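You operate a simulated robot arm through the tools that you are given. There is no shell and no other tool. Be economical: measure what you need, move in short steps, check, and stop when the job is done.

You run a simulated two-armed robot. Do the job below in one go: nothing can be reset, and whatever is moved stays where it is left.

JOB
Hold the small bin on the clear end of the service table steady with one hand and put the red jet from the top of the low cabinet in it with the other.
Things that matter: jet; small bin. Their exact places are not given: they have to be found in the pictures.

It is judged by the outcome, as a careful person would: the job done as asked, and still so three seconds after it is handed in. It fails if anything else is knocked over, pushed out of place, dropped, spilled or broken.

ROBOT AND FRAMES
Two 7-joint arms with two-finger parallel grippers on one trunk, on a base that drives. Base frame: it is fixed to the floor where the robot stands at the start and does not move with it; the origin is under the middle of the robot, x ahead of it, y to its left, z up; the surface under the hand at the start is at about z = 800. Readings come in mm, rad, newtons and seconds.
The left shoulder is at the start at [20, 170, 1153], the right one opposite. With the tool pointing down near the work surface each hand reaches from about 160 to 660 mm from the robot's upright axis, wherever it stands, measured 20 degrees to its own side. Payload 3.8 kg a hand.
The TCP of each hand is the grasp point between the finger pads, 30 mm short of the fingertips. In the tool frame z runs along the fingers and y along their closing line. The gripper opens to 110 mm. The fingers are 20 mm wide and 10 mm thick; the gripper's body (48 by 112 mm) begins 55 mm behind the TCP.
Orientation is told as [roll, pitch, yaw] about the base's x, y, z axes, in that order, counted from this pose: with the fingers straight down and closing along the base's y, the tool's x points along the base's -x, its y along +y and its z along -z.

CONTROLS
- The arms move only by the tool servo_tool. It takes "left_motion", "right_motion" or both (then of equal length, played together; a hand with none holds still); each is one flat list of numbers, 7 for each row, row after row: the turn, a rotation vector about the base's x, y, z in rad, then the shift along the base's x, y, z in mm, then the finger opening in mm, from 0 to 110. In form: [ax, ay, az, x, y, z, fingers, ax, ay, az, x, y, z, fingers, ...]. A call has 1 to 8 rows; each row shifts and turns the commanded pose from where the row before left it. Each row takes 0.2 s and may step no farther than 50 mm and 0.15 rad from the row before; otherwise, or with a gripper value out of range, the whole call is refused. A pose out of reach is approached as far as the arm can. The call stops where the force on the tool passes 40 N (or 10 N more than at its start, if that is more) or the arm is blocked; 0.2 s more then pass. The fingers move at their own pace (about 72 mm/s each) and stop on an object; they squeeze with about 26 N. The grip force told is the motor's: it shows also when the fingers shut on nothing. Time passes only in rows, and 0.2 s behind the last, so rows that do not move let the fingers close. It gives the time, the measured TCP pose, the force on the tool (base axes), the opening and the grip force at its end, in the units of the frame above (readings bear some noise), with the torque about the TCP (base axes, N m) and any sound that the robot's microphone picked up.
- Cameras (640 x 400 px; columns grow to the right, rows downward): "scene" is now at [107.5, 17.1, 1306.9]; the picture's right is [0.19, -0.98, 0.00], its down [-0.54, -0.10, -0.83] and it looks along [0.82, 0.16, -0.55] (base axes); focal length 250 px, centre (320, 200). "left" rides on the left gripper at [72, -17, -103] in its tool frame; the picture's right is [0.23, 0.97, 0.00], its down [-0.76, 0.18, -0.62] and it looks along [-0.61, 0.14, 0.78] (tool axes); focal length 222 px, centre (320, 200). "right" rides on the right gripper at [72, 17, -103] in its tool frame; the picture's right is [-0.23, 0.97, 0.00], its down [-0.76, -0.18, -0.62] and it looks along [-0.61, -0.14, 0.78] (tool axes); focal length 222 px, centre (320, 200).
- grab_frame(camera): a new picture of that camera. The clock stands still meanwhile.
- lift_body(by): slides the trunk up (or, below 0, down) by that many mm; the arms and the scene camera ride with it, the base frame stays. It gives what a move gives, with no picture.
- steer(legs): drives the robot by 1 to 6 legs, each [ahead, turn to the left] in mm and rad, along the robot's own axes; the way and the turn of a leg run together, so that a leg with both is an arc; at most 1500 mm and 3.142 rad a leg. The arms and the cameras ride along, it lands a little off, and it stops where it bumps. It gives what a move gives.
- aim_head(pan, tilt): turns the head with the scene camera to pan (to the left, within 1.396 rad either way) and tilt (down, from -0.506 to 1.204), counted from straight ahead of the robot. It gives what a move gives.
- point_at(camera, pixels): for up to 12 pixels [column, row] of the newest picture of that camera ("zoom" is the newest enlarged one), the place [x, y, z] in the base frame of the surface seen there, good to about 2 mm. The clock stands still meanwhile.
- close_up(camera, box): a new picture of the part [left, top, right, bottom] of that camera's present view, enlarged. The clock stands still meanwhile.
- finish_job(): hands the job in; it is judged then, once.

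Work in short steps. Measure before you move; look again where a grasp or a placing could have gone wrong, and mend it. You have 80 turns and 70 pictures in all, those below and enlarged ones among them. Open the grippers and draw the arms clear of the work before you hand the job in, unless the task says otherwise; then end with one line.

The tools are called as name(argument=value, ...) on one line, values as JSON. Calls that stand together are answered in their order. servo_tool: Moves the arms, as the interface text tells. Its arguments: {"type":"object","properties":{"left_motion":{"type":"array","items":{"type":"number"}},"right_motion":{"type":"array","items":{"type":"number"}}},"required":[]} The other tools are called the same way: lift_body (by) slides the trunk up or down; steer (legs) drives the base; aim_head (pan, tilt) turns the head that bears the scene camera; grab_frame (camera) takes a picture; point_at (camera, pixels) gives the place of the surface under pixels of a picture; close_up (camera, box) takes an enlarged picture of a part of a camera's view; finish_job () hands the job in.

At the start:

```text
clock: 0.0
left_eef_pos: [495.4, 260.8, 1117.3]
left_tcp_rot: [0.001, -0.001, 0.0]
left_wrist_force: [0.0, 0.6, -0.3]
left_wrist_torque: [-0.01, -0.02, 0.0]
left_grip_width: 109.9
left_finger_force: 0.0
right_eef_pos: [409.2, -104.6, 1133.4]
right_tcp_rot: [0.0, 0.0, 0.0]
right_wrist_force: [0.5, 0.1, -0.1]
right_wrist_torque: [-0.02, -0.01, 0.02]
right_grip_width: 110.1
right_finger_force: 0.0
trunk travel left (down, up): [-250.0, 320.0]
robot x, y, heading: [2.9, 0.4, 0.0]
head pan, tilt: [0.19, 0.585]
```

scene: 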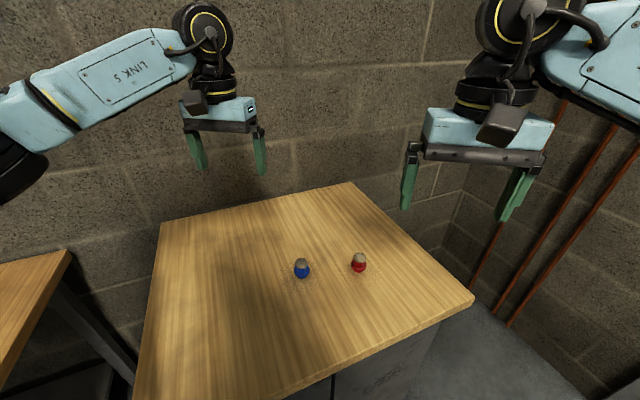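
right: 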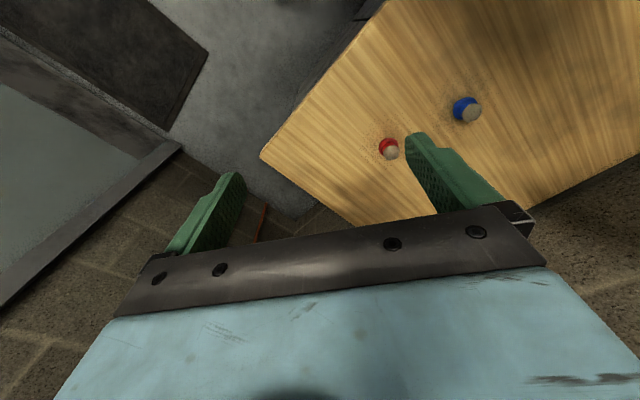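
left: 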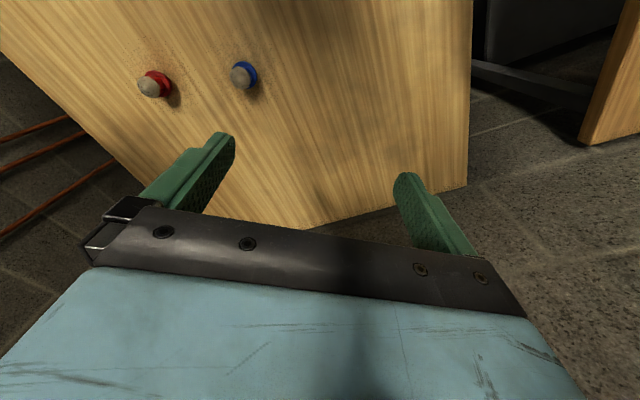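

The low cabinet's top shows a blue item at (302,268) and a red one at (359,262). I enlarge them, and measure places.

close_up(camera="scene", box=[270, 235, 390, 310])

point_at(camera="scene", pixels=[[302, 262], [302, 272], [359, 256], [359, 267], [250, 280], [162, 224], [350, 184], [472, 298], [40, 280], [68, 252]])

aim_head(pan=1.0, tilt=0.6)

grab_frame(camera="scene")

```text
5.33 times, centred on (330, 272) of scene
```

zoom: 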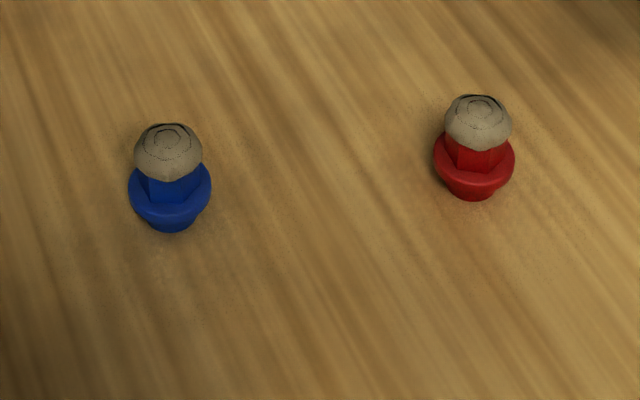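

```text
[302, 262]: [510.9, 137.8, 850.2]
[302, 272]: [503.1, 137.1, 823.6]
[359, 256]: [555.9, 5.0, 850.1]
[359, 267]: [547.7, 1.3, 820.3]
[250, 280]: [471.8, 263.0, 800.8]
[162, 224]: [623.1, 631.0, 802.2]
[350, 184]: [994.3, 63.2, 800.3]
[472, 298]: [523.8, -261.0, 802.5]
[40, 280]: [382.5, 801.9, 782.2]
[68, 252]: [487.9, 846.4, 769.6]
```

```text
clock: 1.1
left_eef_pos: [495.7, 261.8, 1118.6]
left_tcp_rot: [0.001, 0.0, 0.001]
left_wrist_force: [-0.2, 0.0, 0.4]
left_wrist_torque: [-0.05, -0.02, -0.02]
left_grip_width: 109.8
left_finger_force: 0.2
right_eef_pos: [409.3, -104.2, 1133.4]
right_tcp_rot: [-0.001, 0.0, 0.0]
right_wrist_force: [-0.4, 0.3, -0.6]
right_wrist_torque: [0.05, 0.01, 0.01]
right_grip_width: 110.1
right_finger_force: 0.1
trunk travel left (down, up): [-250.0, 320.0]
robot x, y, heading: [-1.6, -0.2, -0.006]
head pan, tilt: [1.0, 0.6]
```

```text
65 pictures are left
```

scene: 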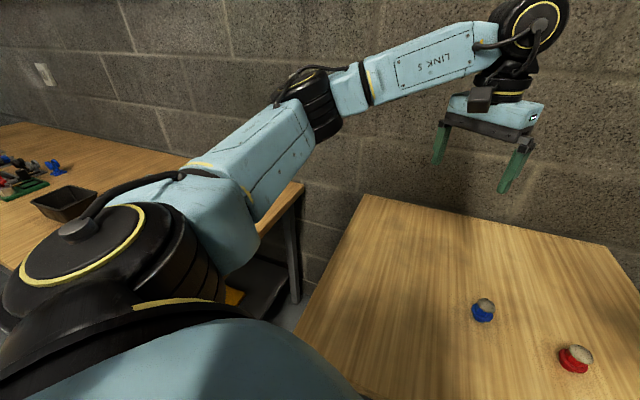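

The bin is at (65,200) on the service table to the left. I look further left.

aim_head(pan=1.396, tilt=0.45)

grab_frame(camera="scene")

```text
clock: 2.0
left_eef_pos: [494.9, 261.8, 1117.4]
left_tcp_rot: [-0.001, -0.001, 0.0]
left_wrist_force: [0.0, -0.1, 0.4]
left_wrist_torque: [0.0, 0.0, -0.02]
left_grip_width: 110.0
left_finger_force: 0.0
right_eef_pos: [408.5, -104.1, 1133.4]
right_tcp_rot: [-0.001, 0.001, -0.001]
right_wrist_force: [-0.4, 0.2, -0.6]
right_wrist_torque: [-0.02, -0.02, 0.01]
right_grip_width: 110.2
right_finger_force: 0.1
trunk travel left (down, up): [-250.0, 320.0]
robot x, y, heading: [-1.5, 1.3, 0.006]
head pan, tilt: [1.396, 0.45]
```

```text
64 pictures are left
```

scene: 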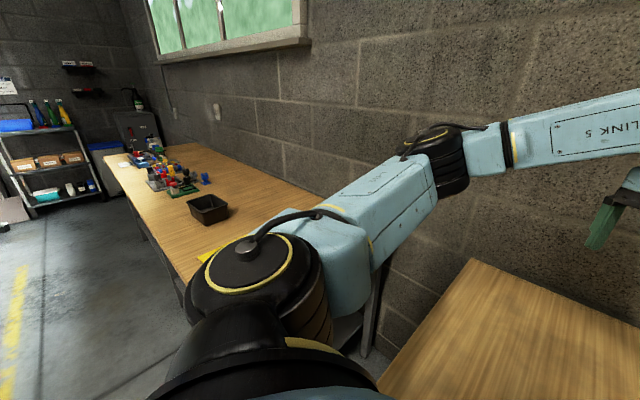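

The bin is at (208,208), with a cluttered part further along the table. I measure its places and the table edge.

point_at(camera="scene", pixels=[[187, 203], [213, 193], [228, 208], [203, 222], [207, 208], [207, 182], [193, 192], [178, 270], [140, 205], [216, 255], [310, 190], [104, 157]])

close_up(camera="scene", box=[100, 120, 260, 260])

```text
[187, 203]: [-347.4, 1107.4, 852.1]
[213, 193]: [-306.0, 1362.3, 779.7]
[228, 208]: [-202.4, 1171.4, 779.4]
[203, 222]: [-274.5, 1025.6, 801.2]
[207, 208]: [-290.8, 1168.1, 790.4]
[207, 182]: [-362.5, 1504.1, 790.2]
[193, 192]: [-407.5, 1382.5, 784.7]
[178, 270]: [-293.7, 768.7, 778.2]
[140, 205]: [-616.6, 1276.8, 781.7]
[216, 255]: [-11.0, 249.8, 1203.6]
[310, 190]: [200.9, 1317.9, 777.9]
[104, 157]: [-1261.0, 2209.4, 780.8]
```

```text
2.86 times, centred on (180, 190) of scene
```

zoom: 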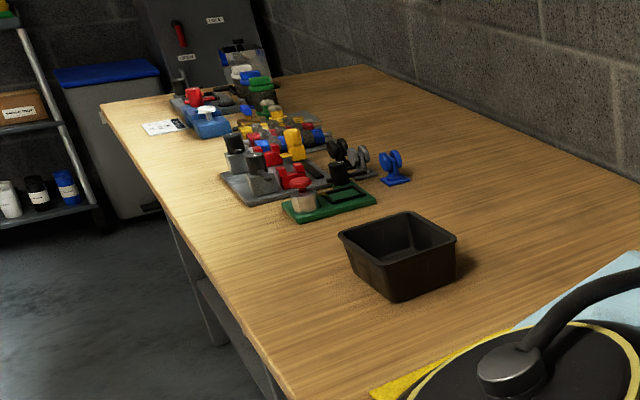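

Table top z≈780; the bin's rim at about z 852. First the red jet: I move the right hand above it (about 551, 3) and look from its own camera.

servo_tool(right_motion=[0, 0, 0, 28, 21, -27, 110, 0, 0, 0, 28, 21, -27, 110, 0, 0, 0, 28, 21, -27, 110, 0, 0, 0, 28, 21, -27, 110, 0, 0, 0, 28, 22, -27, 110])

aim_head(pan=0.1, tilt=0.75)

grab_frame(camera="right")

grab_frame(camera="scene")

```text
clock: 3.2
left_eef_pos: [495.5, 262.4, 1117.7]
left_tcp_rot: [0.002, 0.0, -0.001]
left_wrist_force: [-0.3, 1.5, -0.1]
left_wrist_torque: [-0.03, -0.03, 0.02]
left_grip_width: 109.7
left_finger_force: 0.1
right_eef_pos: [547.9, 2.0, 998.5]
right_tcp_rot: [0.001, 0.0, 0.001]
right_wrist_force: [-0.5, -0.8, 0.0]
right_wrist_torque: [-0.05, -0.01, -0.02]
right_grip_width: 110.1
right_finger_force: 0.0
trunk travel left (down, up): [-250.0, 320.0]
robot x, y, heading: [-3.0, 2.0, 0.003]
head pan, tilt: [1.396, 0.45]
```

```text
clock: 4.7
left_eef_pos: [495.0, 261.6, 1117.8]
left_tcp_rot: [-0.001, 0.001, 0.001]
left_wrist_force: [0.5, 0.2, -0.4]
left_wrist_torque: [0.0, -0.02, 0.01]
left_grip_width: 110.1
left_finger_force: 0.1
right_eef_pos: [546.1, 0.8, 998.3]
right_tcp_rot: [0.0, 0.0, 0.001]
right_wrist_force: [0.0, -0.1, 1.0]
right_wrist_torque: [-0.02, 0.03, 0.01]
right_grip_width: 110.0
right_finger_force: 0.0
trunk travel left (down, up): [-250.0, 320.0]
robot x, y, heading: [-2.8, 2.5, -0.002]
head pan, tilt: [0.099, 0.75]
```

```text
62 pictures are left
```

right: 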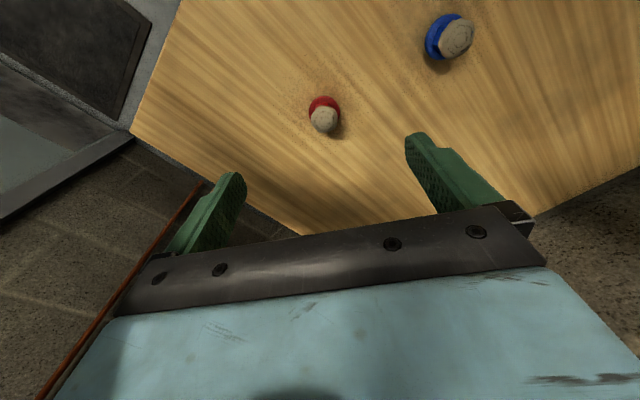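

```text
61 pictures are left
```

scene: 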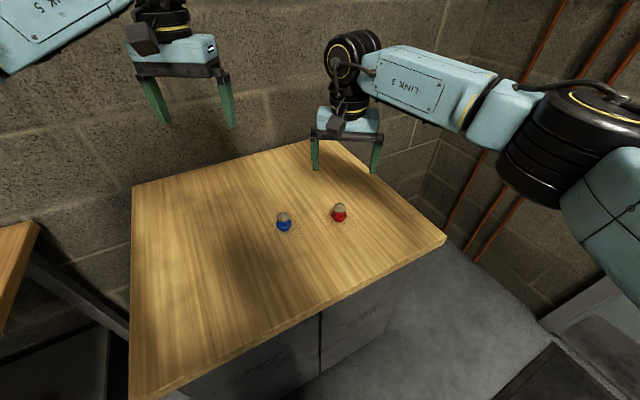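

The red jet shows at (323,114) in the right view; I enlarge it and measure its top and flange edges.

close_up(camera="right", box=[283, 85, 363, 135])

point_at(camera="zoom", pixels=[[320, 260], [230, 160], [450, 160], [325, 100], [250, 250], [400, 250], [320, 340], [325, 160]])

point_at(camera="scene", pixels=[[339, 205], [339, 208], [339, 216]])

```text
8.00 times, centred on (323, 110) of right
```

zoom: 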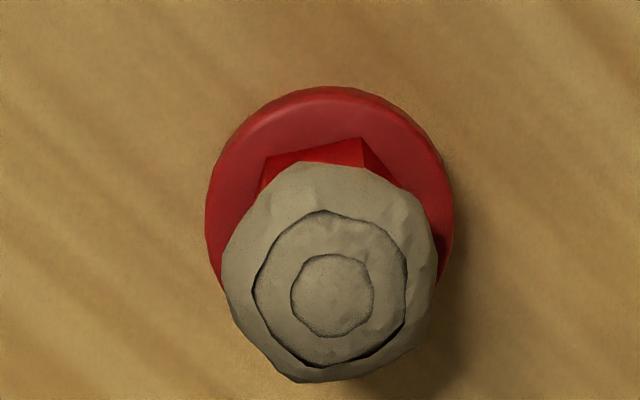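

```text
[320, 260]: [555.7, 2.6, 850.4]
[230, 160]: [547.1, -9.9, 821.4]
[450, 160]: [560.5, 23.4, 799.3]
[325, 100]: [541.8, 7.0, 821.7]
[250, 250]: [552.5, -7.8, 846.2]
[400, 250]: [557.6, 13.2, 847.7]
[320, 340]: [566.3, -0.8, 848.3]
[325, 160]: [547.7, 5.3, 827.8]
```

```text
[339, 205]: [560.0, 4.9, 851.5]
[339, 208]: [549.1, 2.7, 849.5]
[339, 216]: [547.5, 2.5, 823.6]
```

Centre is about (556, 4), top at 851, flange at ~820. I go down to TCP z≈838 over it.

servo_tool(right_motion=[0, 0, 0, 9, 2, -40, 110, 0, 0, 0, 0, 0, -40, 110, 0, 0, 0, 0, 0, -40, 110, 0, 0, 0, 0, 0, -38, 90])

grab_frame(camera="right")

```text
clock: 5.7
left_eef_pos: [496.0, 260.6, 1118.2]
left_tcp_rot: [0.0, 0.0, 0.0]
left_wrist_force: [0.2, 0.1, 1.1]
left_wrist_torque: [0.0, 0.0, 0.01]
left_grip_width: 110.1
left_finger_force: 0.1
right_eef_pos: [557.9, 2.3, 840.3]
right_tcp_rot: [0.0, 0.0, 0.001]
right_wrist_force: [-0.4, 0.3, 0.3]
right_wrist_torque: [0.03, 0.0, 0.03]
right_grip_width: 90.1
right_finger_force: 0.0
trunk travel left (down, up): [-250.0, 320.0]
robot x, y, heading: [-1.1, -0.7, 0.001]
head pan, tilt: [0.099, 0.75]
```

```text
59 pictures are left
```

right: 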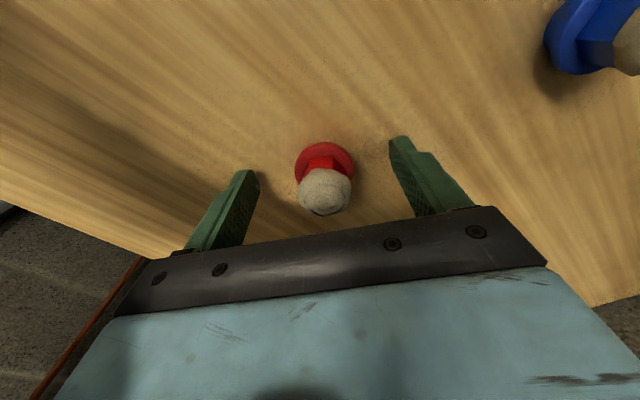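

The jet sits between the fingers. I close on it.

servo_tool(right_motion=[0, 0, 0, 0, 0, 0, 20, 0, 0, 0, 0, 0, 0, 10, 0, 0, 0, 0, 0, 0, 0, 0, 0, 0, 0, 0, 0, 0])

grab_frame(camera="right")

```text
clock: 6.7
left_eef_pos: [495.2, 261.3, 1117.4]
left_tcp_rot: [0.001, 0.0, 0.002]
left_wrist_force: [-0.3, 0.2, -0.1]
left_wrist_torque: [-0.01, 0.0, 0.02]
left_grip_width: 110.2
left_finger_force: 0.0
right_eef_pos: [556.5, 0.7, 839.9]
right_tcp_rot: [-0.001, 0.001, 0.0]
right_wrist_force: [0.7, 0.1, 0.1]
right_wrist_torque: [0.02, 0.0, 0.0]
right_grip_width: 37.8
right_finger_force: 25.9
trunk travel left (down, up): [-250.0, 320.0]
robot x, y, heading: [-0.0, 0.1, -0.002]
head pan, tilt: [0.099, 0.75]
```

```text
58 pictures are left
```

right: 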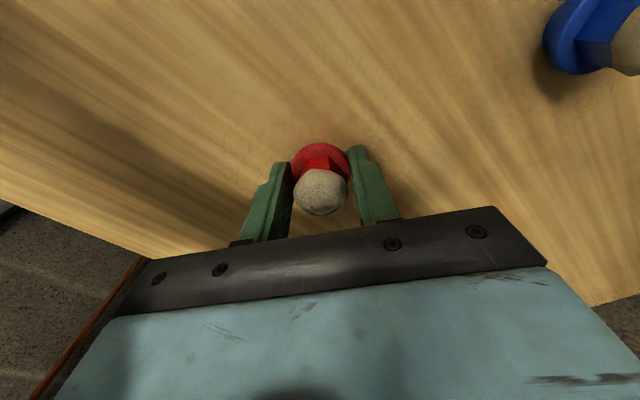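

Held at 37.8 mm with 26 N. I lift it and draw both arms in for driving.

servo_tool(right_motion=[0, 0, 0, 0, 0, 35, 0, 0, 0, 0, 0, 0, 40, 0, 0, 0, 0, 0, 0, 40, 0, 0, 0, 0, -20, -10, 40, 0, 0, 0, 0, -30, -20, 30, 0, 0, 0, 0, -35, -25, 20, 0, 0, 0, 0, -35, -25, 10, 0, 0, 0, 0, -35, -25, 0, 0], left_motion=[0, 0, 0, 0, 0, 0, 110, 0, 0, 0, 0, 0, 0, 110, 0, 0, 0, 0, 0, 0, 110, 0, 0, 0, -20, 0, 0, 110, 0, 0, 0, -30, 0, 0, 110, 0, 0, 0, -30, 0, 0, 110, 0, 0, 0, -30, 0, 0, 110, 0, 0, 0, -30, 0, 0, 110])

grab_frame(camera="right")

aim_head(pan=1.396, tilt=0.9)

grab_frame(camera="scene")

```text
clock: 8.5
left_eef_pos: [354.5, 260.4, 1116.9]
left_tcp_rot: [-0.001, 0.0, 0.002]
left_wrist_force: [0.5, 0.4, 1.0]
left_wrist_torque: [0.01, -0.02, 0.0]
left_grip_width: 110.1
left_finger_force: 0.1
right_eef_pos: [402.3, -100.4, 1057.3]
right_tcp_rot: [0.0, -0.002, -0.003]
right_wrist_force: [0.9, -0.4, -0.9]
right_wrist_torque: [0.02, 0.02, 0.01]
right_grip_width: 37.6
right_finger_force: 26.0
trunk travel left (down, up): [-250.0, 320.0]
robot x, y, heading: [0.7, 3.1, 0.001]
head pan, tilt: [0.099, 0.75]
```

```text
57 pictures are left
```

right: 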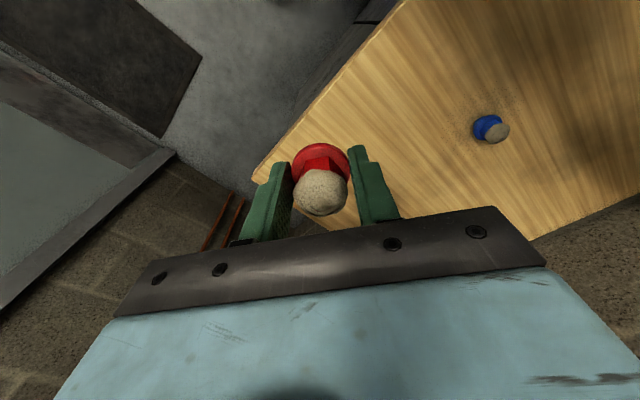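

```text
clock: 9.9
left_eef_pos: [356.1, 262.4, 1117.3]
left_tcp_rot: [0.0, -0.002, -0.002]
left_wrist_force: [0.8, 0.5, 0.1]
left_wrist_torque: [0.04, -0.01, -0.02]
left_grip_width: 109.9
left_finger_force: 0.0
right_eef_pos: [401.1, -101.8, 1057.0]
right_tcp_rot: [-0.001, 0.001, 0.0]
right_wrist_force: [-0.2, -0.3, -0.8]
right_wrist_torque: [0.05, 0.0, -0.02]
right_grip_width: 38.0
right_finger_force: 26.0
trunk travel left (down, up): [-250.0, 320.0]
robot x, y, heading: [1.9, -2.7, 0.002]
head pan, tilt: [1.396, 0.901]
```

```text
56 pictures are left
```

scene: 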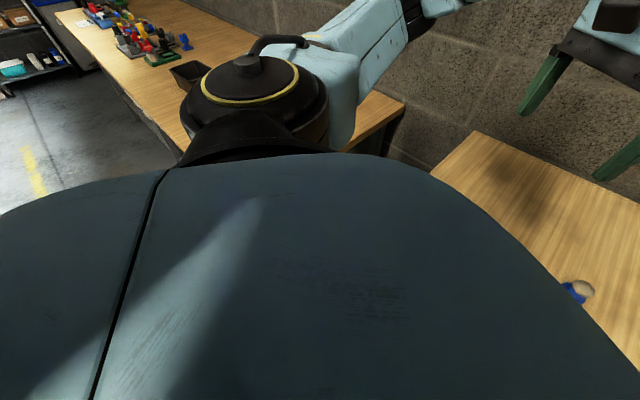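

The jet is firmly held. Before driving, I check the right side for room.

aim_head(pan=-1.396, tilt=0.5)

grab_frame(camera="scene")

```text
clock: 12.4
left_eef_pos: [354.5, 261.6, 1116.0]
left_tcp_rot: [0.001, 0.001, 0.001]
left_wrist_force: [0.2, -0.3, 0.2]
left_wrist_torque: [-0.01, 0.0, 0.02]
left_grip_width: 109.8
left_finger_force: 0.2
right_eef_pos: [402.5, -102.0, 1055.5]
right_tcp_rot: [0.0, 0.002, 0.001]
right_wrist_force: [-0.5, -0.3, -0.4]
right_wrist_torque: [-0.01, -0.04, 0.05]
right_grip_width: 37.5
right_finger_force: 26.5
trunk travel left (down, up): [-250.0, 320.0]
robot x, y, heading: [1.3, -0.2, -0.003]
head pan, tilt: [-1.396, 0.499]
```

```text
55 pictures are left
```

scene: 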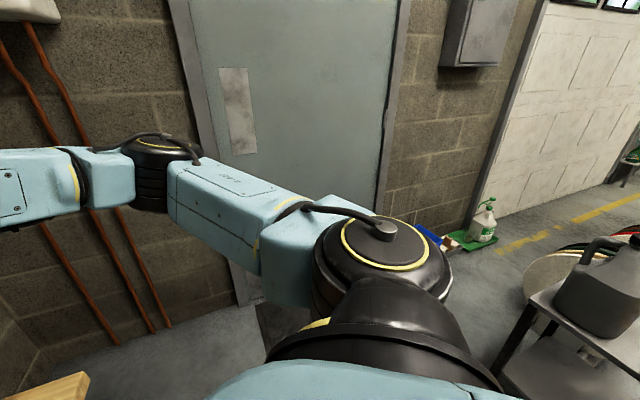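

A cart with a jug stands behind to the right at about (600,300). I measure how near.

point_at(camera="scene", pixels=[[540, 305], [600, 290], [600, 345], [500, 360], [635, 375], [570, 260], [632, 270], [570, 215], [485, 225]])

```text
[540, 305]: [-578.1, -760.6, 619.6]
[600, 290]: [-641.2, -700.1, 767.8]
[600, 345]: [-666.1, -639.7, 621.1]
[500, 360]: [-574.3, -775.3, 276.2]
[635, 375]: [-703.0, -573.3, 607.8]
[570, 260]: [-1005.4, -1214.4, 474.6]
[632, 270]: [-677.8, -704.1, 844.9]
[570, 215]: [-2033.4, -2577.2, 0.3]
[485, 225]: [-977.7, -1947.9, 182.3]
```

The cart is ~850 mm off, clear. I back up 300 mm, turn left toward the aisle beside the service table, and look.

steer(legs=[[-300, 0], [0, 2.046]])

aim_head(pan=-0.4, tilt=0.6)

grab_frame(camera="scene")

```text
clock: 19.3
left_eef_pos: [-696.0, 200.3, 1116.5]
left_tcp_rot: [0.0, 0.001, 2.035]
left_wrist_force: [-0.5, 0.1, 0.1]
left_wrist_torque: [0.02, -0.02, -0.02]
left_grip_width: 110.2
left_finger_force: 0.0
right_eef_pos: [-391.3, 405.5, 1056.4]
right_tcp_rot: [0.002, 0.0, 2.036]
right_wrist_force: [0.8, 0.3, -1.1]
right_wrist_torque: [0.01, -0.01, 0.04]
right_grip_width: 37.6
right_finger_force: 26.0
trunk travel left (down, up): [-250.0, 320.0]
robot x, y, heading: [-302.4, -1.3, 2.033]
head pan, tilt: [-1.396, 0.499]
```

```text
clock: 20.6
left_eef_pos: [-695.8, 200.0, 1117.4]
left_tcp_rot: [-0.001, 0.0, 2.037]
left_wrist_force: [0.0, 0.4, 0.0]
left_wrist_torque: [-0.01, -0.02, -0.01]
left_grip_width: 109.9
left_finger_force: 0.0
right_eef_pos: [-392.9, 404.9, 1055.7]
right_tcp_rot: [0.0, 0.0, 2.035]
right_wrist_force: [0.7, -0.4, -0.6]
right_wrist_torque: [0.0, 0.04, -0.01]
right_grip_width: 37.7
right_finger_force: 26.2
trunk travel left (down, up): [-250.0, 320.0]
robot x, y, heading: [-303.0, 0.1, 2.034]
head pan, tilt: [-0.4, 0.6]
```

```text
54 pictures are left
```

scene: 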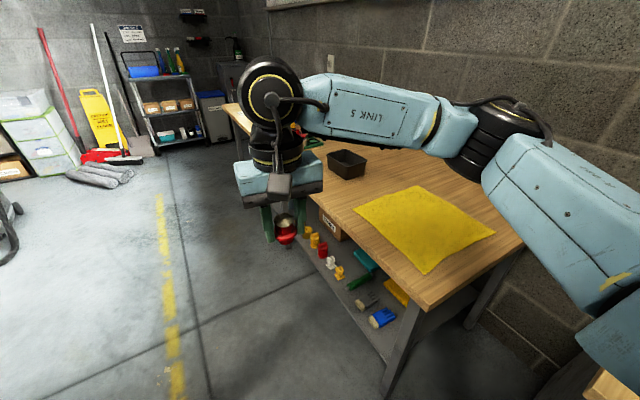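

The way ahead is clear. I measure the bin at (347,163) and the table's front edge.

point_at(camera="scene", pixels=[[328, 155], [342, 150], [367, 158], [348, 164], [345, 178], [364, 172], [348, 156], [427, 308], [335, 218], [522, 243], [355, 208], [494, 232]])

close_up(camera="scene", box=[300, 130, 400, 192])

```text
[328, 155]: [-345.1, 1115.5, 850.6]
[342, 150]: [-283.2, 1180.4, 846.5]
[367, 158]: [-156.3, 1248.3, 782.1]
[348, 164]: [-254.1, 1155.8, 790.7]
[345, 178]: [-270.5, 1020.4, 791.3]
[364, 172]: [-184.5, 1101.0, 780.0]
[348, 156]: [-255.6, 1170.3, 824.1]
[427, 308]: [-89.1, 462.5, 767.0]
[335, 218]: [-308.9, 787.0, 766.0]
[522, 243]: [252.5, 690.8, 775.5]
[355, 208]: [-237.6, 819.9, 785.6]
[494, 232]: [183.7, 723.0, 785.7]
```

```text
6.40 times, centred on (350, 161) of scene
```

zoom: 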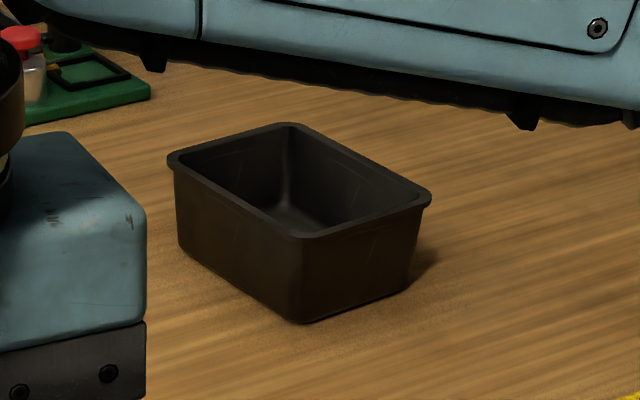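

I drive 914 mm along the table and turn right to face it with the bin ahead.

steer(legs=[[914, 0], [0, -1.44]])

aim_head(pan=0.0, tilt=0.8)

grab_frame(camera="scene")

```text
clock: 28.9
left_eef_pos: [-578.9, 1248.7, 1117.3]
left_tcp_rot: [-0.001, 0.0, 0.623]
left_wrist_force: [-0.1, 0.4, 0.2]
left_wrist_torque: [0.0, 0.02, 0.01]
left_grip_width: 109.9
left_finger_force: 0.0
right_eef_pos: [-329.8, 980.7, 1056.2]
right_tcp_rot: [0.001, -0.001, 0.624]
right_wrist_force: [0.1, -0.4, -0.7]
right_wrist_torque: [-0.03, 0.01, -0.02]
right_grip_width: 37.5
right_finger_force: 26.1
trunk travel left (down, up): [-250.0, 320.0]
robot x, y, heading: [-715.2, 827.1, 0.622]
head pan, tilt: [-0.4, 0.6]
```

```text
clock: 29.7
left_eef_pos: [-579.4, 1247.7, 1116.6]
left_tcp_rot: [-0.001, 0.0, 0.622]
left_wrist_force: [0.2, -0.1, 0.6]
left_wrist_torque: [-0.02, 0.0, -0.02]
left_grip_width: 110.3
left_finger_force: 0.0
right_eef_pos: [-329.0, 980.6, 1056.8]
right_tcp_rot: [0.0, 0.0, 0.623]
right_wrist_force: [0.7, -0.5, -0.6]
right_wrist_torque: [0.01, 0.03, -0.01]
right_grip_width: 37.8
right_finger_force: 25.7
trunk travel left (down, up): [-250.0, 320.0]
robot x, y, heading: [-717.3, 824.3, 0.624]
head pan, tilt: [0.0, 0.799]
```

```text
52 pictures are left
```

scene: 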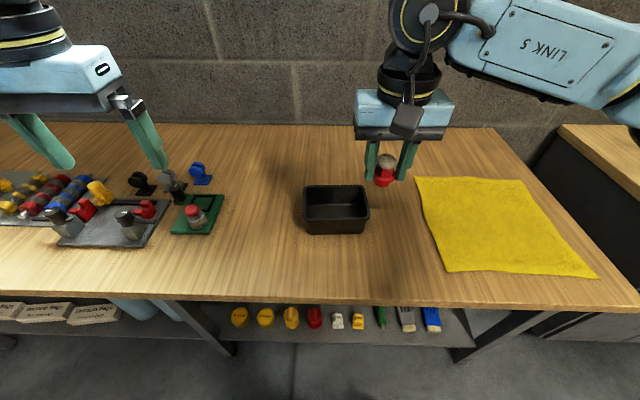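

The bin is now straight ahead, rim corners near (304,187), (364,186), (368,219), (306,221). I enlarge and measure rim and neighbours.

close_up(camera="scene", box=[290, 175, 386, 235])

point_at(camera="zoom", pixels=[[96, 180], [100, 74], [496, 70], [516, 220], [111, 290], [300, 296], [300, 70], [97, 140], [507, 140], [310, 170]])

point_at(camera="scene", pixels=[[223, 195], [215, 234], [200, 165], [193, 206], [386, 178], [205, 180], [337, 234]])

```text
6.67 times, centred on (338, 205) of scene
```

zoom: 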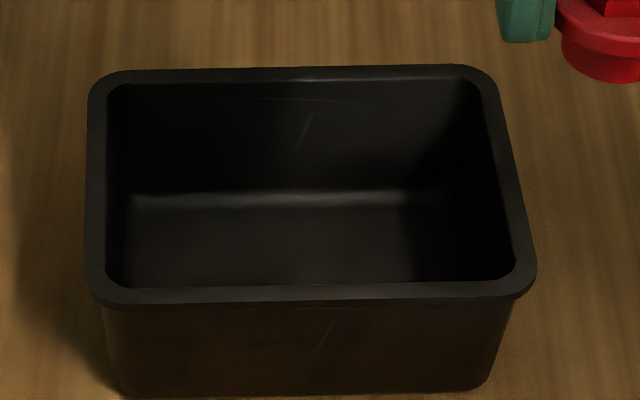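

```text
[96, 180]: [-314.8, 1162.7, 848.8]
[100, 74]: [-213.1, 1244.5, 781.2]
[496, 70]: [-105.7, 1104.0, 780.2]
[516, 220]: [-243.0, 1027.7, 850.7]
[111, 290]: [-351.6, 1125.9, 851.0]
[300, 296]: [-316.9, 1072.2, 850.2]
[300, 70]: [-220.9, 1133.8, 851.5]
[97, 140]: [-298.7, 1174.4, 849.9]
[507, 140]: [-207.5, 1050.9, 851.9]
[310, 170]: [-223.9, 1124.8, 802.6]
```

```text
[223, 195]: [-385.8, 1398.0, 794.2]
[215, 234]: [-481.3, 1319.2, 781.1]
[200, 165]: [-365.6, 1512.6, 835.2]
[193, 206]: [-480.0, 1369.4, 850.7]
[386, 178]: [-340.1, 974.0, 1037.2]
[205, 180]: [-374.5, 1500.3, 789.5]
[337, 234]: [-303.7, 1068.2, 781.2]
```

Bin centre ≈(-268,1104), yaw 0.573, 153×114 mm, rim z 851. I bring the left hand above the left rim (-309,1168), and start turning the right hand a quarter turn so that both fit over the bin.

servo_tool(left_motion=[0, 0, -0.05, 34, -10, -10, 80, 0, 0, 0, 34, -10, -10, 80, 0, 0, 0, 34, -10, -20, 80, 0, 0, 0, 34, -10, -20, 80, 0, 0, 0, 34, -10, -20, 70, 0, 0, 0, 34, -10, -25, 70, 0, 0, 0, 34, -10, -25, 70, 0, 0, 0, 32, -10, -25, 70], right_motion=[0, 0, 0.138, 0, 0, 0, 0, 0, 0, 0.138, 0, 0, 0, 0, 0, 0, 0.138, 0, 0, 0, 0, 0, 0, 0.138, 0, 0, 0, 0, 0, 0, 0.138, 0, 0, 0, 0, 0, 0, 0.138, 0, 0, 0, 0, 0, 0, 0.138, 0, 0, 0, 0, 0, 0, 0.138, 0, 0, 0, 0])

grab_frame(camera="left")

grab_frame(camera="scene")

```text
clock: 31.5
left_eef_pos: [-309.9, 1167.2, 963.3]
left_tcp_rot: [0.004, 0.0, 0.575]
left_wrist_force: [-0.6, 0.5, -0.3]
left_wrist_torque: [0.02, 0.02, 0.04]
left_grip_width: 69.8
left_finger_force: 0.0
right_eef_pos: [-328.5, 980.3, 1056.4]
right_tcp_rot: [0.0, -0.001, 1.729]
right_wrist_force: [0.2, -1.3, 0.0]
right_wrist_torque: [-0.02, 0.0, 0.01]
right_grip_width: 37.8
right_finger_force: 26.3
trunk travel left (down, up): [-250.0, 320.0]
robot x, y, heading: [-719.1, 829.0, 0.623]
head pan, tilt: [0.0, 0.799]
```

```text
50 pictures are left
```

left: 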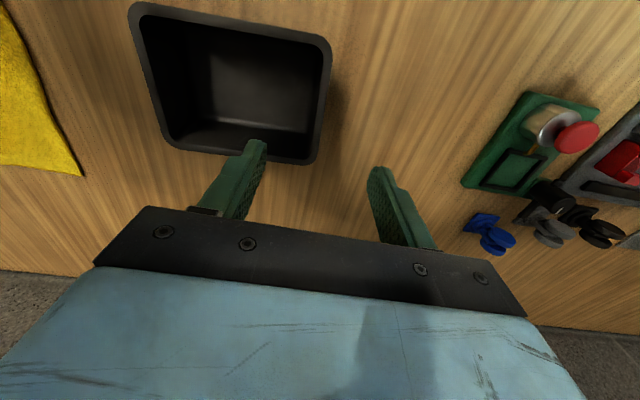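

```text
49 pictures are left
```

scene: 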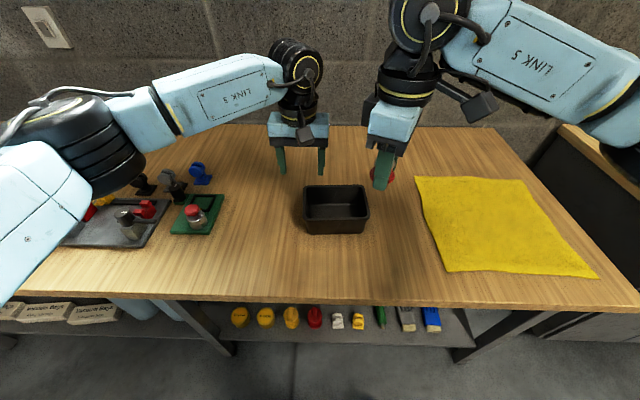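

Left hand is above; I verify the left rim's location from the left camera, at x≈322 between rows 45 and 155.

point_at(camera="left", pixels=[[326, 55], [322, 90], [317, 130], [311, 158], [136, 40], [150, 80], [230, 22], [331, 36]])

```text
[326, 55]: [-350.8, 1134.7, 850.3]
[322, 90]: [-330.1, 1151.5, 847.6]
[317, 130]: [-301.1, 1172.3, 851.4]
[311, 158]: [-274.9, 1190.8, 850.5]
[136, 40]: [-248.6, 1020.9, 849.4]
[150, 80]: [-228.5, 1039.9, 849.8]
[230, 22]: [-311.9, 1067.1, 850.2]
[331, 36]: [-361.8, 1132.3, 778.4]
```

The rim agrees with the hand's position. I lower the left hand straight down with 60 mm opening.

servo_tool(left_motion=[0, 0, 0, 0, 0, -40, 60, 0, 0, 0, 0, 0, -30, 60, 0, 0, 0, 0, 0, -25, 60, 0, 0, 0, 0, 0, -20, 60, 0, 0, 0, 0, 0, -10, 60])

grab_frame(camera="left")

```text
clock: 32.7
left_eef_pos: [-310.0, 1168.8, 836.9]
left_tcp_rot: [0.001, -0.001, 0.574]
left_wrist_force: [0.3, 0.0, 0.1]
left_wrist_torque: [0.0, -0.03, -0.01]
left_grip_width: 60.2
left_finger_force: 0.0
right_eef_pos: [-329.7, 981.3, 1056.0]
right_tcp_rot: [-0.001, 0.0, 1.725]
right_wrist_force: [0.0, 0.1, -1.0]
right_wrist_torque: [0.03, 0.01, -0.02]
right_grip_width: 37.9
right_finger_force: 26.1
trunk travel left (down, up): [-250.0, 320.0]
robot x, y, heading: [-713.0, 829.4, 0.621]
head pan, tilt: [0.0, 0.799]
```

```text
48 pictures are left
```

left: 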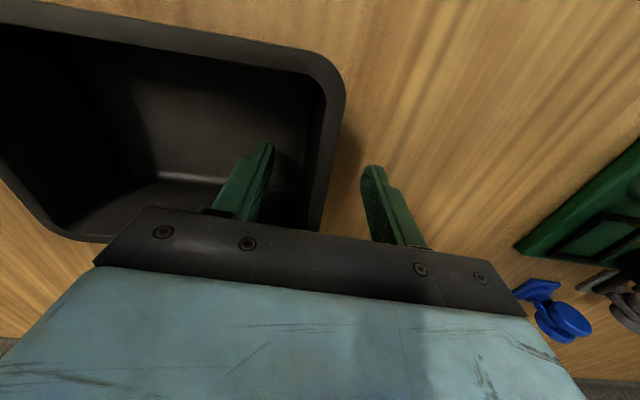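

The wall lies between the fingers. I close gently on it while finishing the right hand's turn.

servo_tool(left_motion=[0, 0, 0, 0, 0, 0, 40, 0, 0, 0, 0, 0, 0, 25, 0, 0, 0, 0, 0, 0, 15, 0, 0, 0, 0, 0, 0, 5, 0, 0, 0, 0, 0, 0, 0], right_motion=[0, 0, 0.138, 0, 0, 0, 0, 0, 0, 0.138, 0, 0, 0, 0, 0, 0, 0.138, 0, 0, 0, 0, 0, 0, 0, 0, 0, 0, 0, 0, 0, 0, 0, 0, 0, 0])

grab_frame(camera="left")

grab_frame(camera="scene")

```text
clock: 33.9
left_eef_pos: [-310.6, 1167.9, 839.6]
left_tcp_rot: [-0.002, -0.001, 0.574]
left_wrist_force: [1.2, 0.8, 6.6]
left_wrist_torque: [-1.17, -0.31, 0.25]
left_grip_width: 5.5
left_finger_force: 25.7
right_eef_pos: [-330.9, 980.5, 1055.9]
right_tcp_rot: [0.0, 0.0, 1.863]
right_wrist_force: [0.2, 0.4, -0.1]
right_wrist_torque: [-0.01, -0.03, -0.01]
right_grip_width: 37.5
right_finger_force: 25.8
right hand out of reach, approached as far as the arm can: row 2, 3
trunk travel left (down, up): [-250.0, 320.0]
robot x, y, heading: [-715.2, 826.3, 0.622]
head pan, tilt: [0.0, 0.799]
```

```text
47 pictures are left
```

left: 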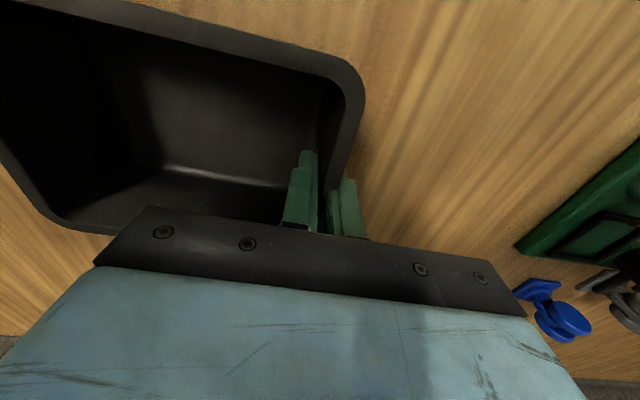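

```text
46 pictures are left
```

scene: 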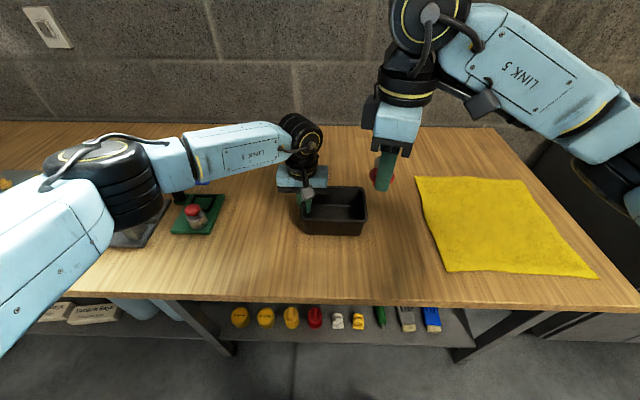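

Left holds the wall (5.5 mm thick, 26 N). The bin may have tilted a little with the draft of its wall; I check rim and base heights.

close_up(camera="scene", box=[274, 170, 386, 240])

point_at(camera="zoom", pixels=[[500, 120], [508, 200], [510, 270], [350, 283], [200, 288], [400, 100], [330, 100], [350, 240]])

point_at(camera="left", pixels=[[350, 110], [345, 75], [250, 50], [150, 22], [220, 120], [80, 225]])

```text
5.71 times, centred on (330, 205) of scene
```

zoom: 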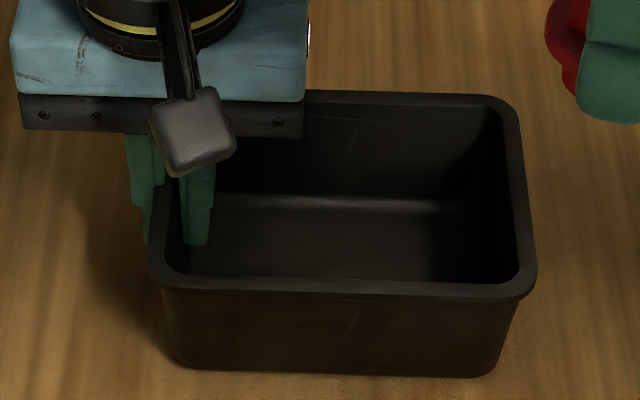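

```text
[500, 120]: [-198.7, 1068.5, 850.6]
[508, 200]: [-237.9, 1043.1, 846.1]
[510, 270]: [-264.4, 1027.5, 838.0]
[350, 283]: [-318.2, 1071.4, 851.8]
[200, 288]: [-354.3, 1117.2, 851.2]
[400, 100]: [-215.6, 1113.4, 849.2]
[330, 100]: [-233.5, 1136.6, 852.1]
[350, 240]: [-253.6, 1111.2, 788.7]
```

```text
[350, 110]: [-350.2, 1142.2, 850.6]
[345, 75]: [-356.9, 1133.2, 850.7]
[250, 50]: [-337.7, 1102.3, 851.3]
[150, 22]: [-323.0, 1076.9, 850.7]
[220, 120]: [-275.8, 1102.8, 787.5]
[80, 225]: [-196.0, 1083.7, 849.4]
```

The bin is level and unmoved. I bring the right hand above the bin's right half, target (-250,1070), z≈960.

servo_tool(right_motion=[0, 0, 0, 20, 22, 0, 0, 0, 0, 0, 20, 22, -16, 0, 0, 0, 0, 20, 23, -40, 0, 0, 0, 0, 21, 23, -40, 0])

grab_frame(camera="scene")

grab_frame(camera="right")

```text
refused: row 3 steps farther than a row can; nothing moved
```

```text
44 pictures are left
```

scene: 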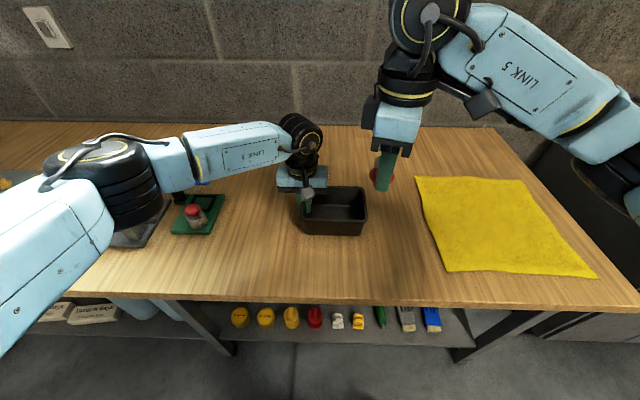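

```text
43 pictures are left
```

right: 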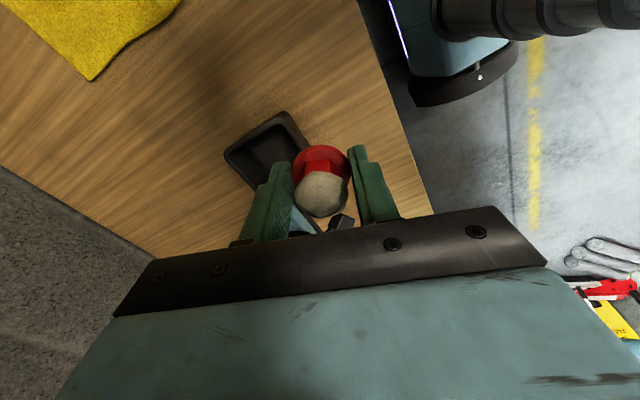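

That was refused for step size; I repeat with smaller steps.

servo_tool(right_motion=[0, 0, 0, 20, 22, 0, 0, 0, 0, 0, 20, 22, 0, 0, 0, 0, 0, 20, 23, -10, 0, 0, 0, 0, 21, 23, -16, 0, 0, 0, 0, 0, 0, -35, 0, 0, 0, 0, 0, 0, -35, 0])

grab_frame(camera="scene")

grab_frame(camera="right")

```text
clock: 35.3
left_eef_pos: [-309.8, 1167.5, 838.4]
left_tcp_rot: [0.0, -0.001, 0.574]
left_wrist_force: [2.4, -0.3, 6.7]
left_wrist_torque: [-1.11, -0.31, 0.32]
left_grip_width: 5.3
left_finger_force: 26.3
right_eef_pos: [-330.4, 979.2, 1020.7]
right_tcp_rot: [-0.001, 0.0, 1.851]
right_wrist_force: [-0.8, 0.3, -0.1]
right_wrist_torque: [-0.01, -0.02, 0.02]
right_grip_width: 37.6
right_finger_force: 26.4
right hand out of reach, approached as far as the arm can: row 1, 2, 3, 4, 6
trunk travel left (down, up): [-250.0, 320.0]
robot x, y, heading: [-715.1, 827.5, 0.623]
head pan, tilt: [0.0, 0.799]
```

```text
42 pictures are left
```

scene: 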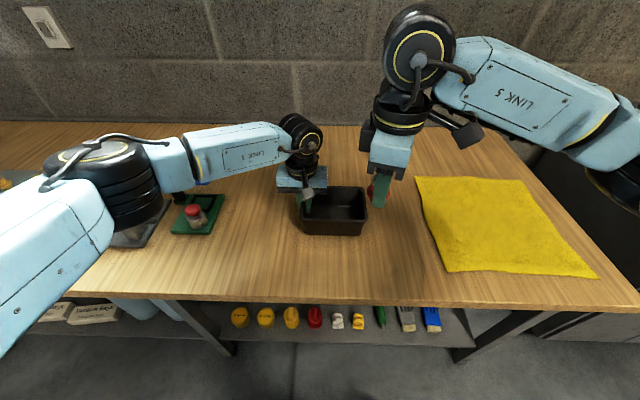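

```text
41 pictures are left
```

right: 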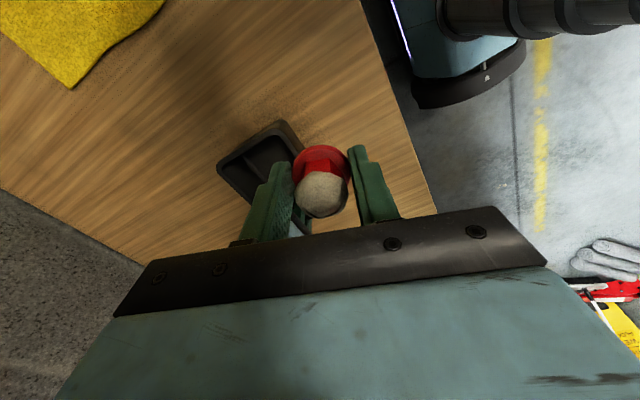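

The wrist can't keep that yaw further out. Instead I'll turn it back to the bin's yaw and lean the right hand outward ~0.45 rad so that its body clears the left hand. First the turn back, going up a little.

servo_tool(right_motion=[0, 0, -0.14, 0, 0, 10, 0, 0, 0, -0.14, 0, 0, 10, 0, 0, 0, -0.14, 0, 0, 10, 0, 0, 0, -0.14, 0, 0, 0, 0, 0, 0, -0.14, 0, 0, 0, 0, 0, 0, -0.14, 0, 0, 0, 0, 0, 0, -0.14, 0, 0, 0, 0, 0, 0, -0.14, 0, 0, 0, 0])

```text
clock: 37.1
left_eef_pos: [-309.1, 1167.6, 837.8]
left_tcp_rot: [0.001, -0.001, 0.573]
left_wrist_force: [2.2, 0.2, 5.1]
left_wrist_torque: [-0.96, -0.55, 0.3]
left_grip_width: 5.6
left_finger_force: 26.0
right_eef_pos: [-330.9, 979.4, 1050.8]
right_tcp_rot: [-0.001, -0.001, 0.738]
right_wrist_force: [0.2, 0.0, 0.2]
right_wrist_torque: [0.03, 0.03, 0.04]
right_grip_width: 37.3
right_finger_force: 25.7
trunk travel left (down, up): [-250.0, 320.0]
robot x, y, heading: [-718.3, 830.0, 0.625]
head pan, tilt: [0.0, 0.799]
```

Now finish the yaw, lean the hand (fingers toward the left, body to the right), then move above the bin at z≈1000.

servo_tool(right_motion=[0, 0, -0.082, 0, 0, 0, 0, 0, 0, -0.083, 0, 0, 0, 0, 0.0945, 0.061, 0, 0, 0, 0, 0, 0.0945, 0.061, 0, 0, 0, 0, 0, 0.0945, 0.061, 0, 15, 25, -10, 0, 0.0945, 0.061, 0, 20, 26, -10, 0, 0, 0, 0, 20, 26, -15, 0, 0, 0, 0, 21, 26, -15, 0])

grab_frame(camera="scene")

grab_frame(camera="right")

```text
clock: 38.9
left_eef_pos: [-310.1, 1168.4, 838.0]
left_tcp_rot: [0.0, 0.001, 0.573]
left_wrist_force: [1.7, 1.9, 7.2]
left_wrist_torque: [-0.95, -0.51, 0.24]
left_grip_width: 5.3
left_finger_force: 26.3
right_eef_pos: [-253.8, 1082.1, 1001.3]
right_tcp_rot: [0.451, -0.002, 0.576]
right_wrist_force: [0.4, 0.0, -0.4]
right_wrist_torque: [0.01, -0.01, -0.01]
right_grip_width: 37.5
right_finger_force: 25.1
trunk travel left (down, up): [-250.0, 320.0]
robot x, y, heading: [-716.3, 827.4, 0.622]
head pan, tilt: [0.0, 0.799]
```

```text
40 pictures are left
```

scene: 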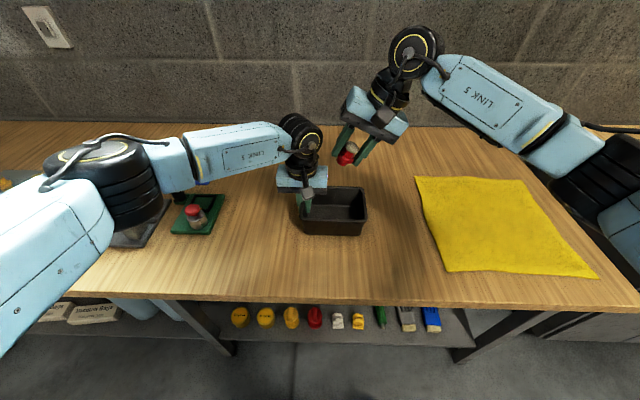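

```text
39 pictures are left
```

right: 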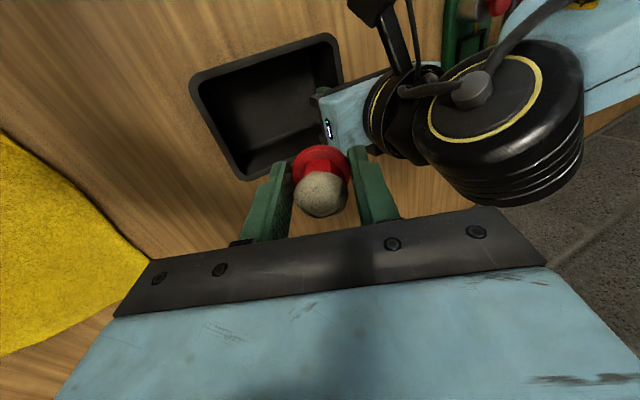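

The lean works. I lower to TCP z≈880, with a 3 mm shift left, then check the clearance between the hands.

servo_tool(right_motion=[0, 0, 0, -1, 3, -40, 0, 0, 0, 0, 0, 0, -40, 0, 0, 0, 0, 0, 0, -40, 0])

close_up(camera="scene", box=[262, 110, 422, 245])

grab_frame(camera="right")

grab_frame(camera="left")

```text
clock: 39.7
left_eef_pos: [-309.3, 1168.2, 838.2]
left_tcp_rot: [0.001, 0.001, 0.575]
left_wrist_force: [1.4, 2.2, 7.4]
left_wrist_torque: [-0.94, -0.53, 0.23]
left_grip_width: 5.5
left_finger_force: 25.9
right_eef_pos: [-256.0, 1086.8, 880.2]
right_tcp_rot: [0.45, -0.003, 0.576]
right_wrist_force: [-0.4, 0.1, -0.3]
right_wrist_torque: [0.02, 0.01, 0.0]
right_grip_width: 37.3
right_finger_force: 26.0
trunk travel left (down, up): [-250.0, 320.0]
robot x, y, heading: [-719.2, 826.9, 0.621]
head pan, tilt: [0.0, 0.799]
```

```text
2.96 times, centred on (342, 178) of scene
```

zoom: 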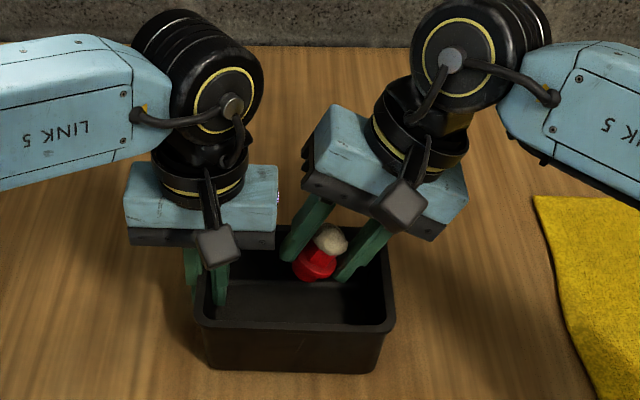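

```text
37 pictures are left
```

right: 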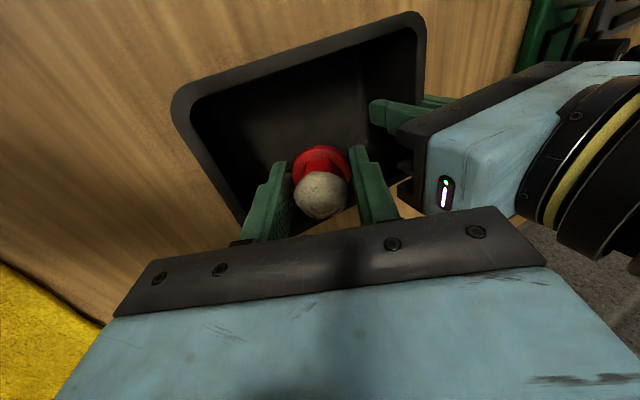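

```text
36 pictures are left
```

left: 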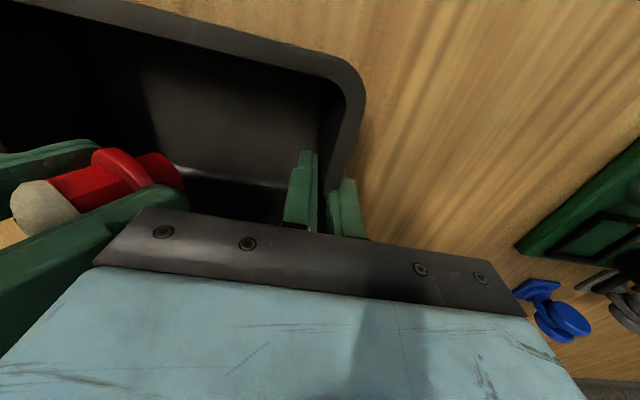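

The hands clear each other and the jet is over the opening. I lower 35 mm more in small steps.

servo_tool(right_motion=[0, 0, 0, 0, 0, -13, 0, 0, 0, 0, 0, 0, -12, 0, 0, 0, 0, 0, 0, -10, 0])

close_up(camera="scene", box=[262, 110, 422, 245])

grab_frame(camera="right")

```text
clock: 40.5
left_eef_pos: [-308.7, 1167.8, 837.4]
left_tcp_rot: [-0.001, 0.001, 0.574]
left_wrist_force: [0.5, 2.9, 7.4]
left_wrist_torque: [-0.96, -0.62, 0.29]
left_grip_width: 5.5
left_finger_force: 25.8
right_eef_pos: [-256.9, 1085.4, 844.0]
right_tcp_rot: [0.448, -0.001, 0.576]
right_wrist_force: [-0.4, 0.1, -1.1]
right_wrist_torque: [-0.03, 0.01, 0.01]
right_grip_width: 37.9
right_finger_force: 26.3
trunk travel left (down, up): [-250.0, 320.0]
robot x, y, heading: [-716.4, 828.7, 0.623]
head pan, tilt: [0.0, 0.799]
```

```text
2.96 times, centred on (342, 178) of scene
```

zoom: 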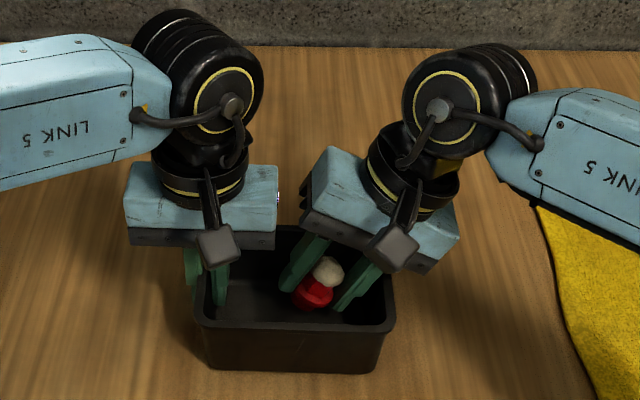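

```text
34 pictures are left
```

right: 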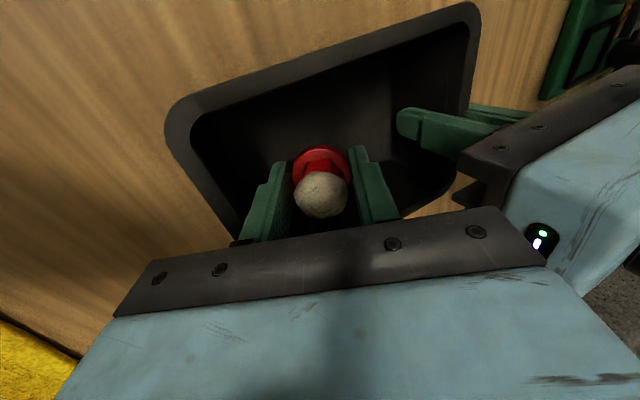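

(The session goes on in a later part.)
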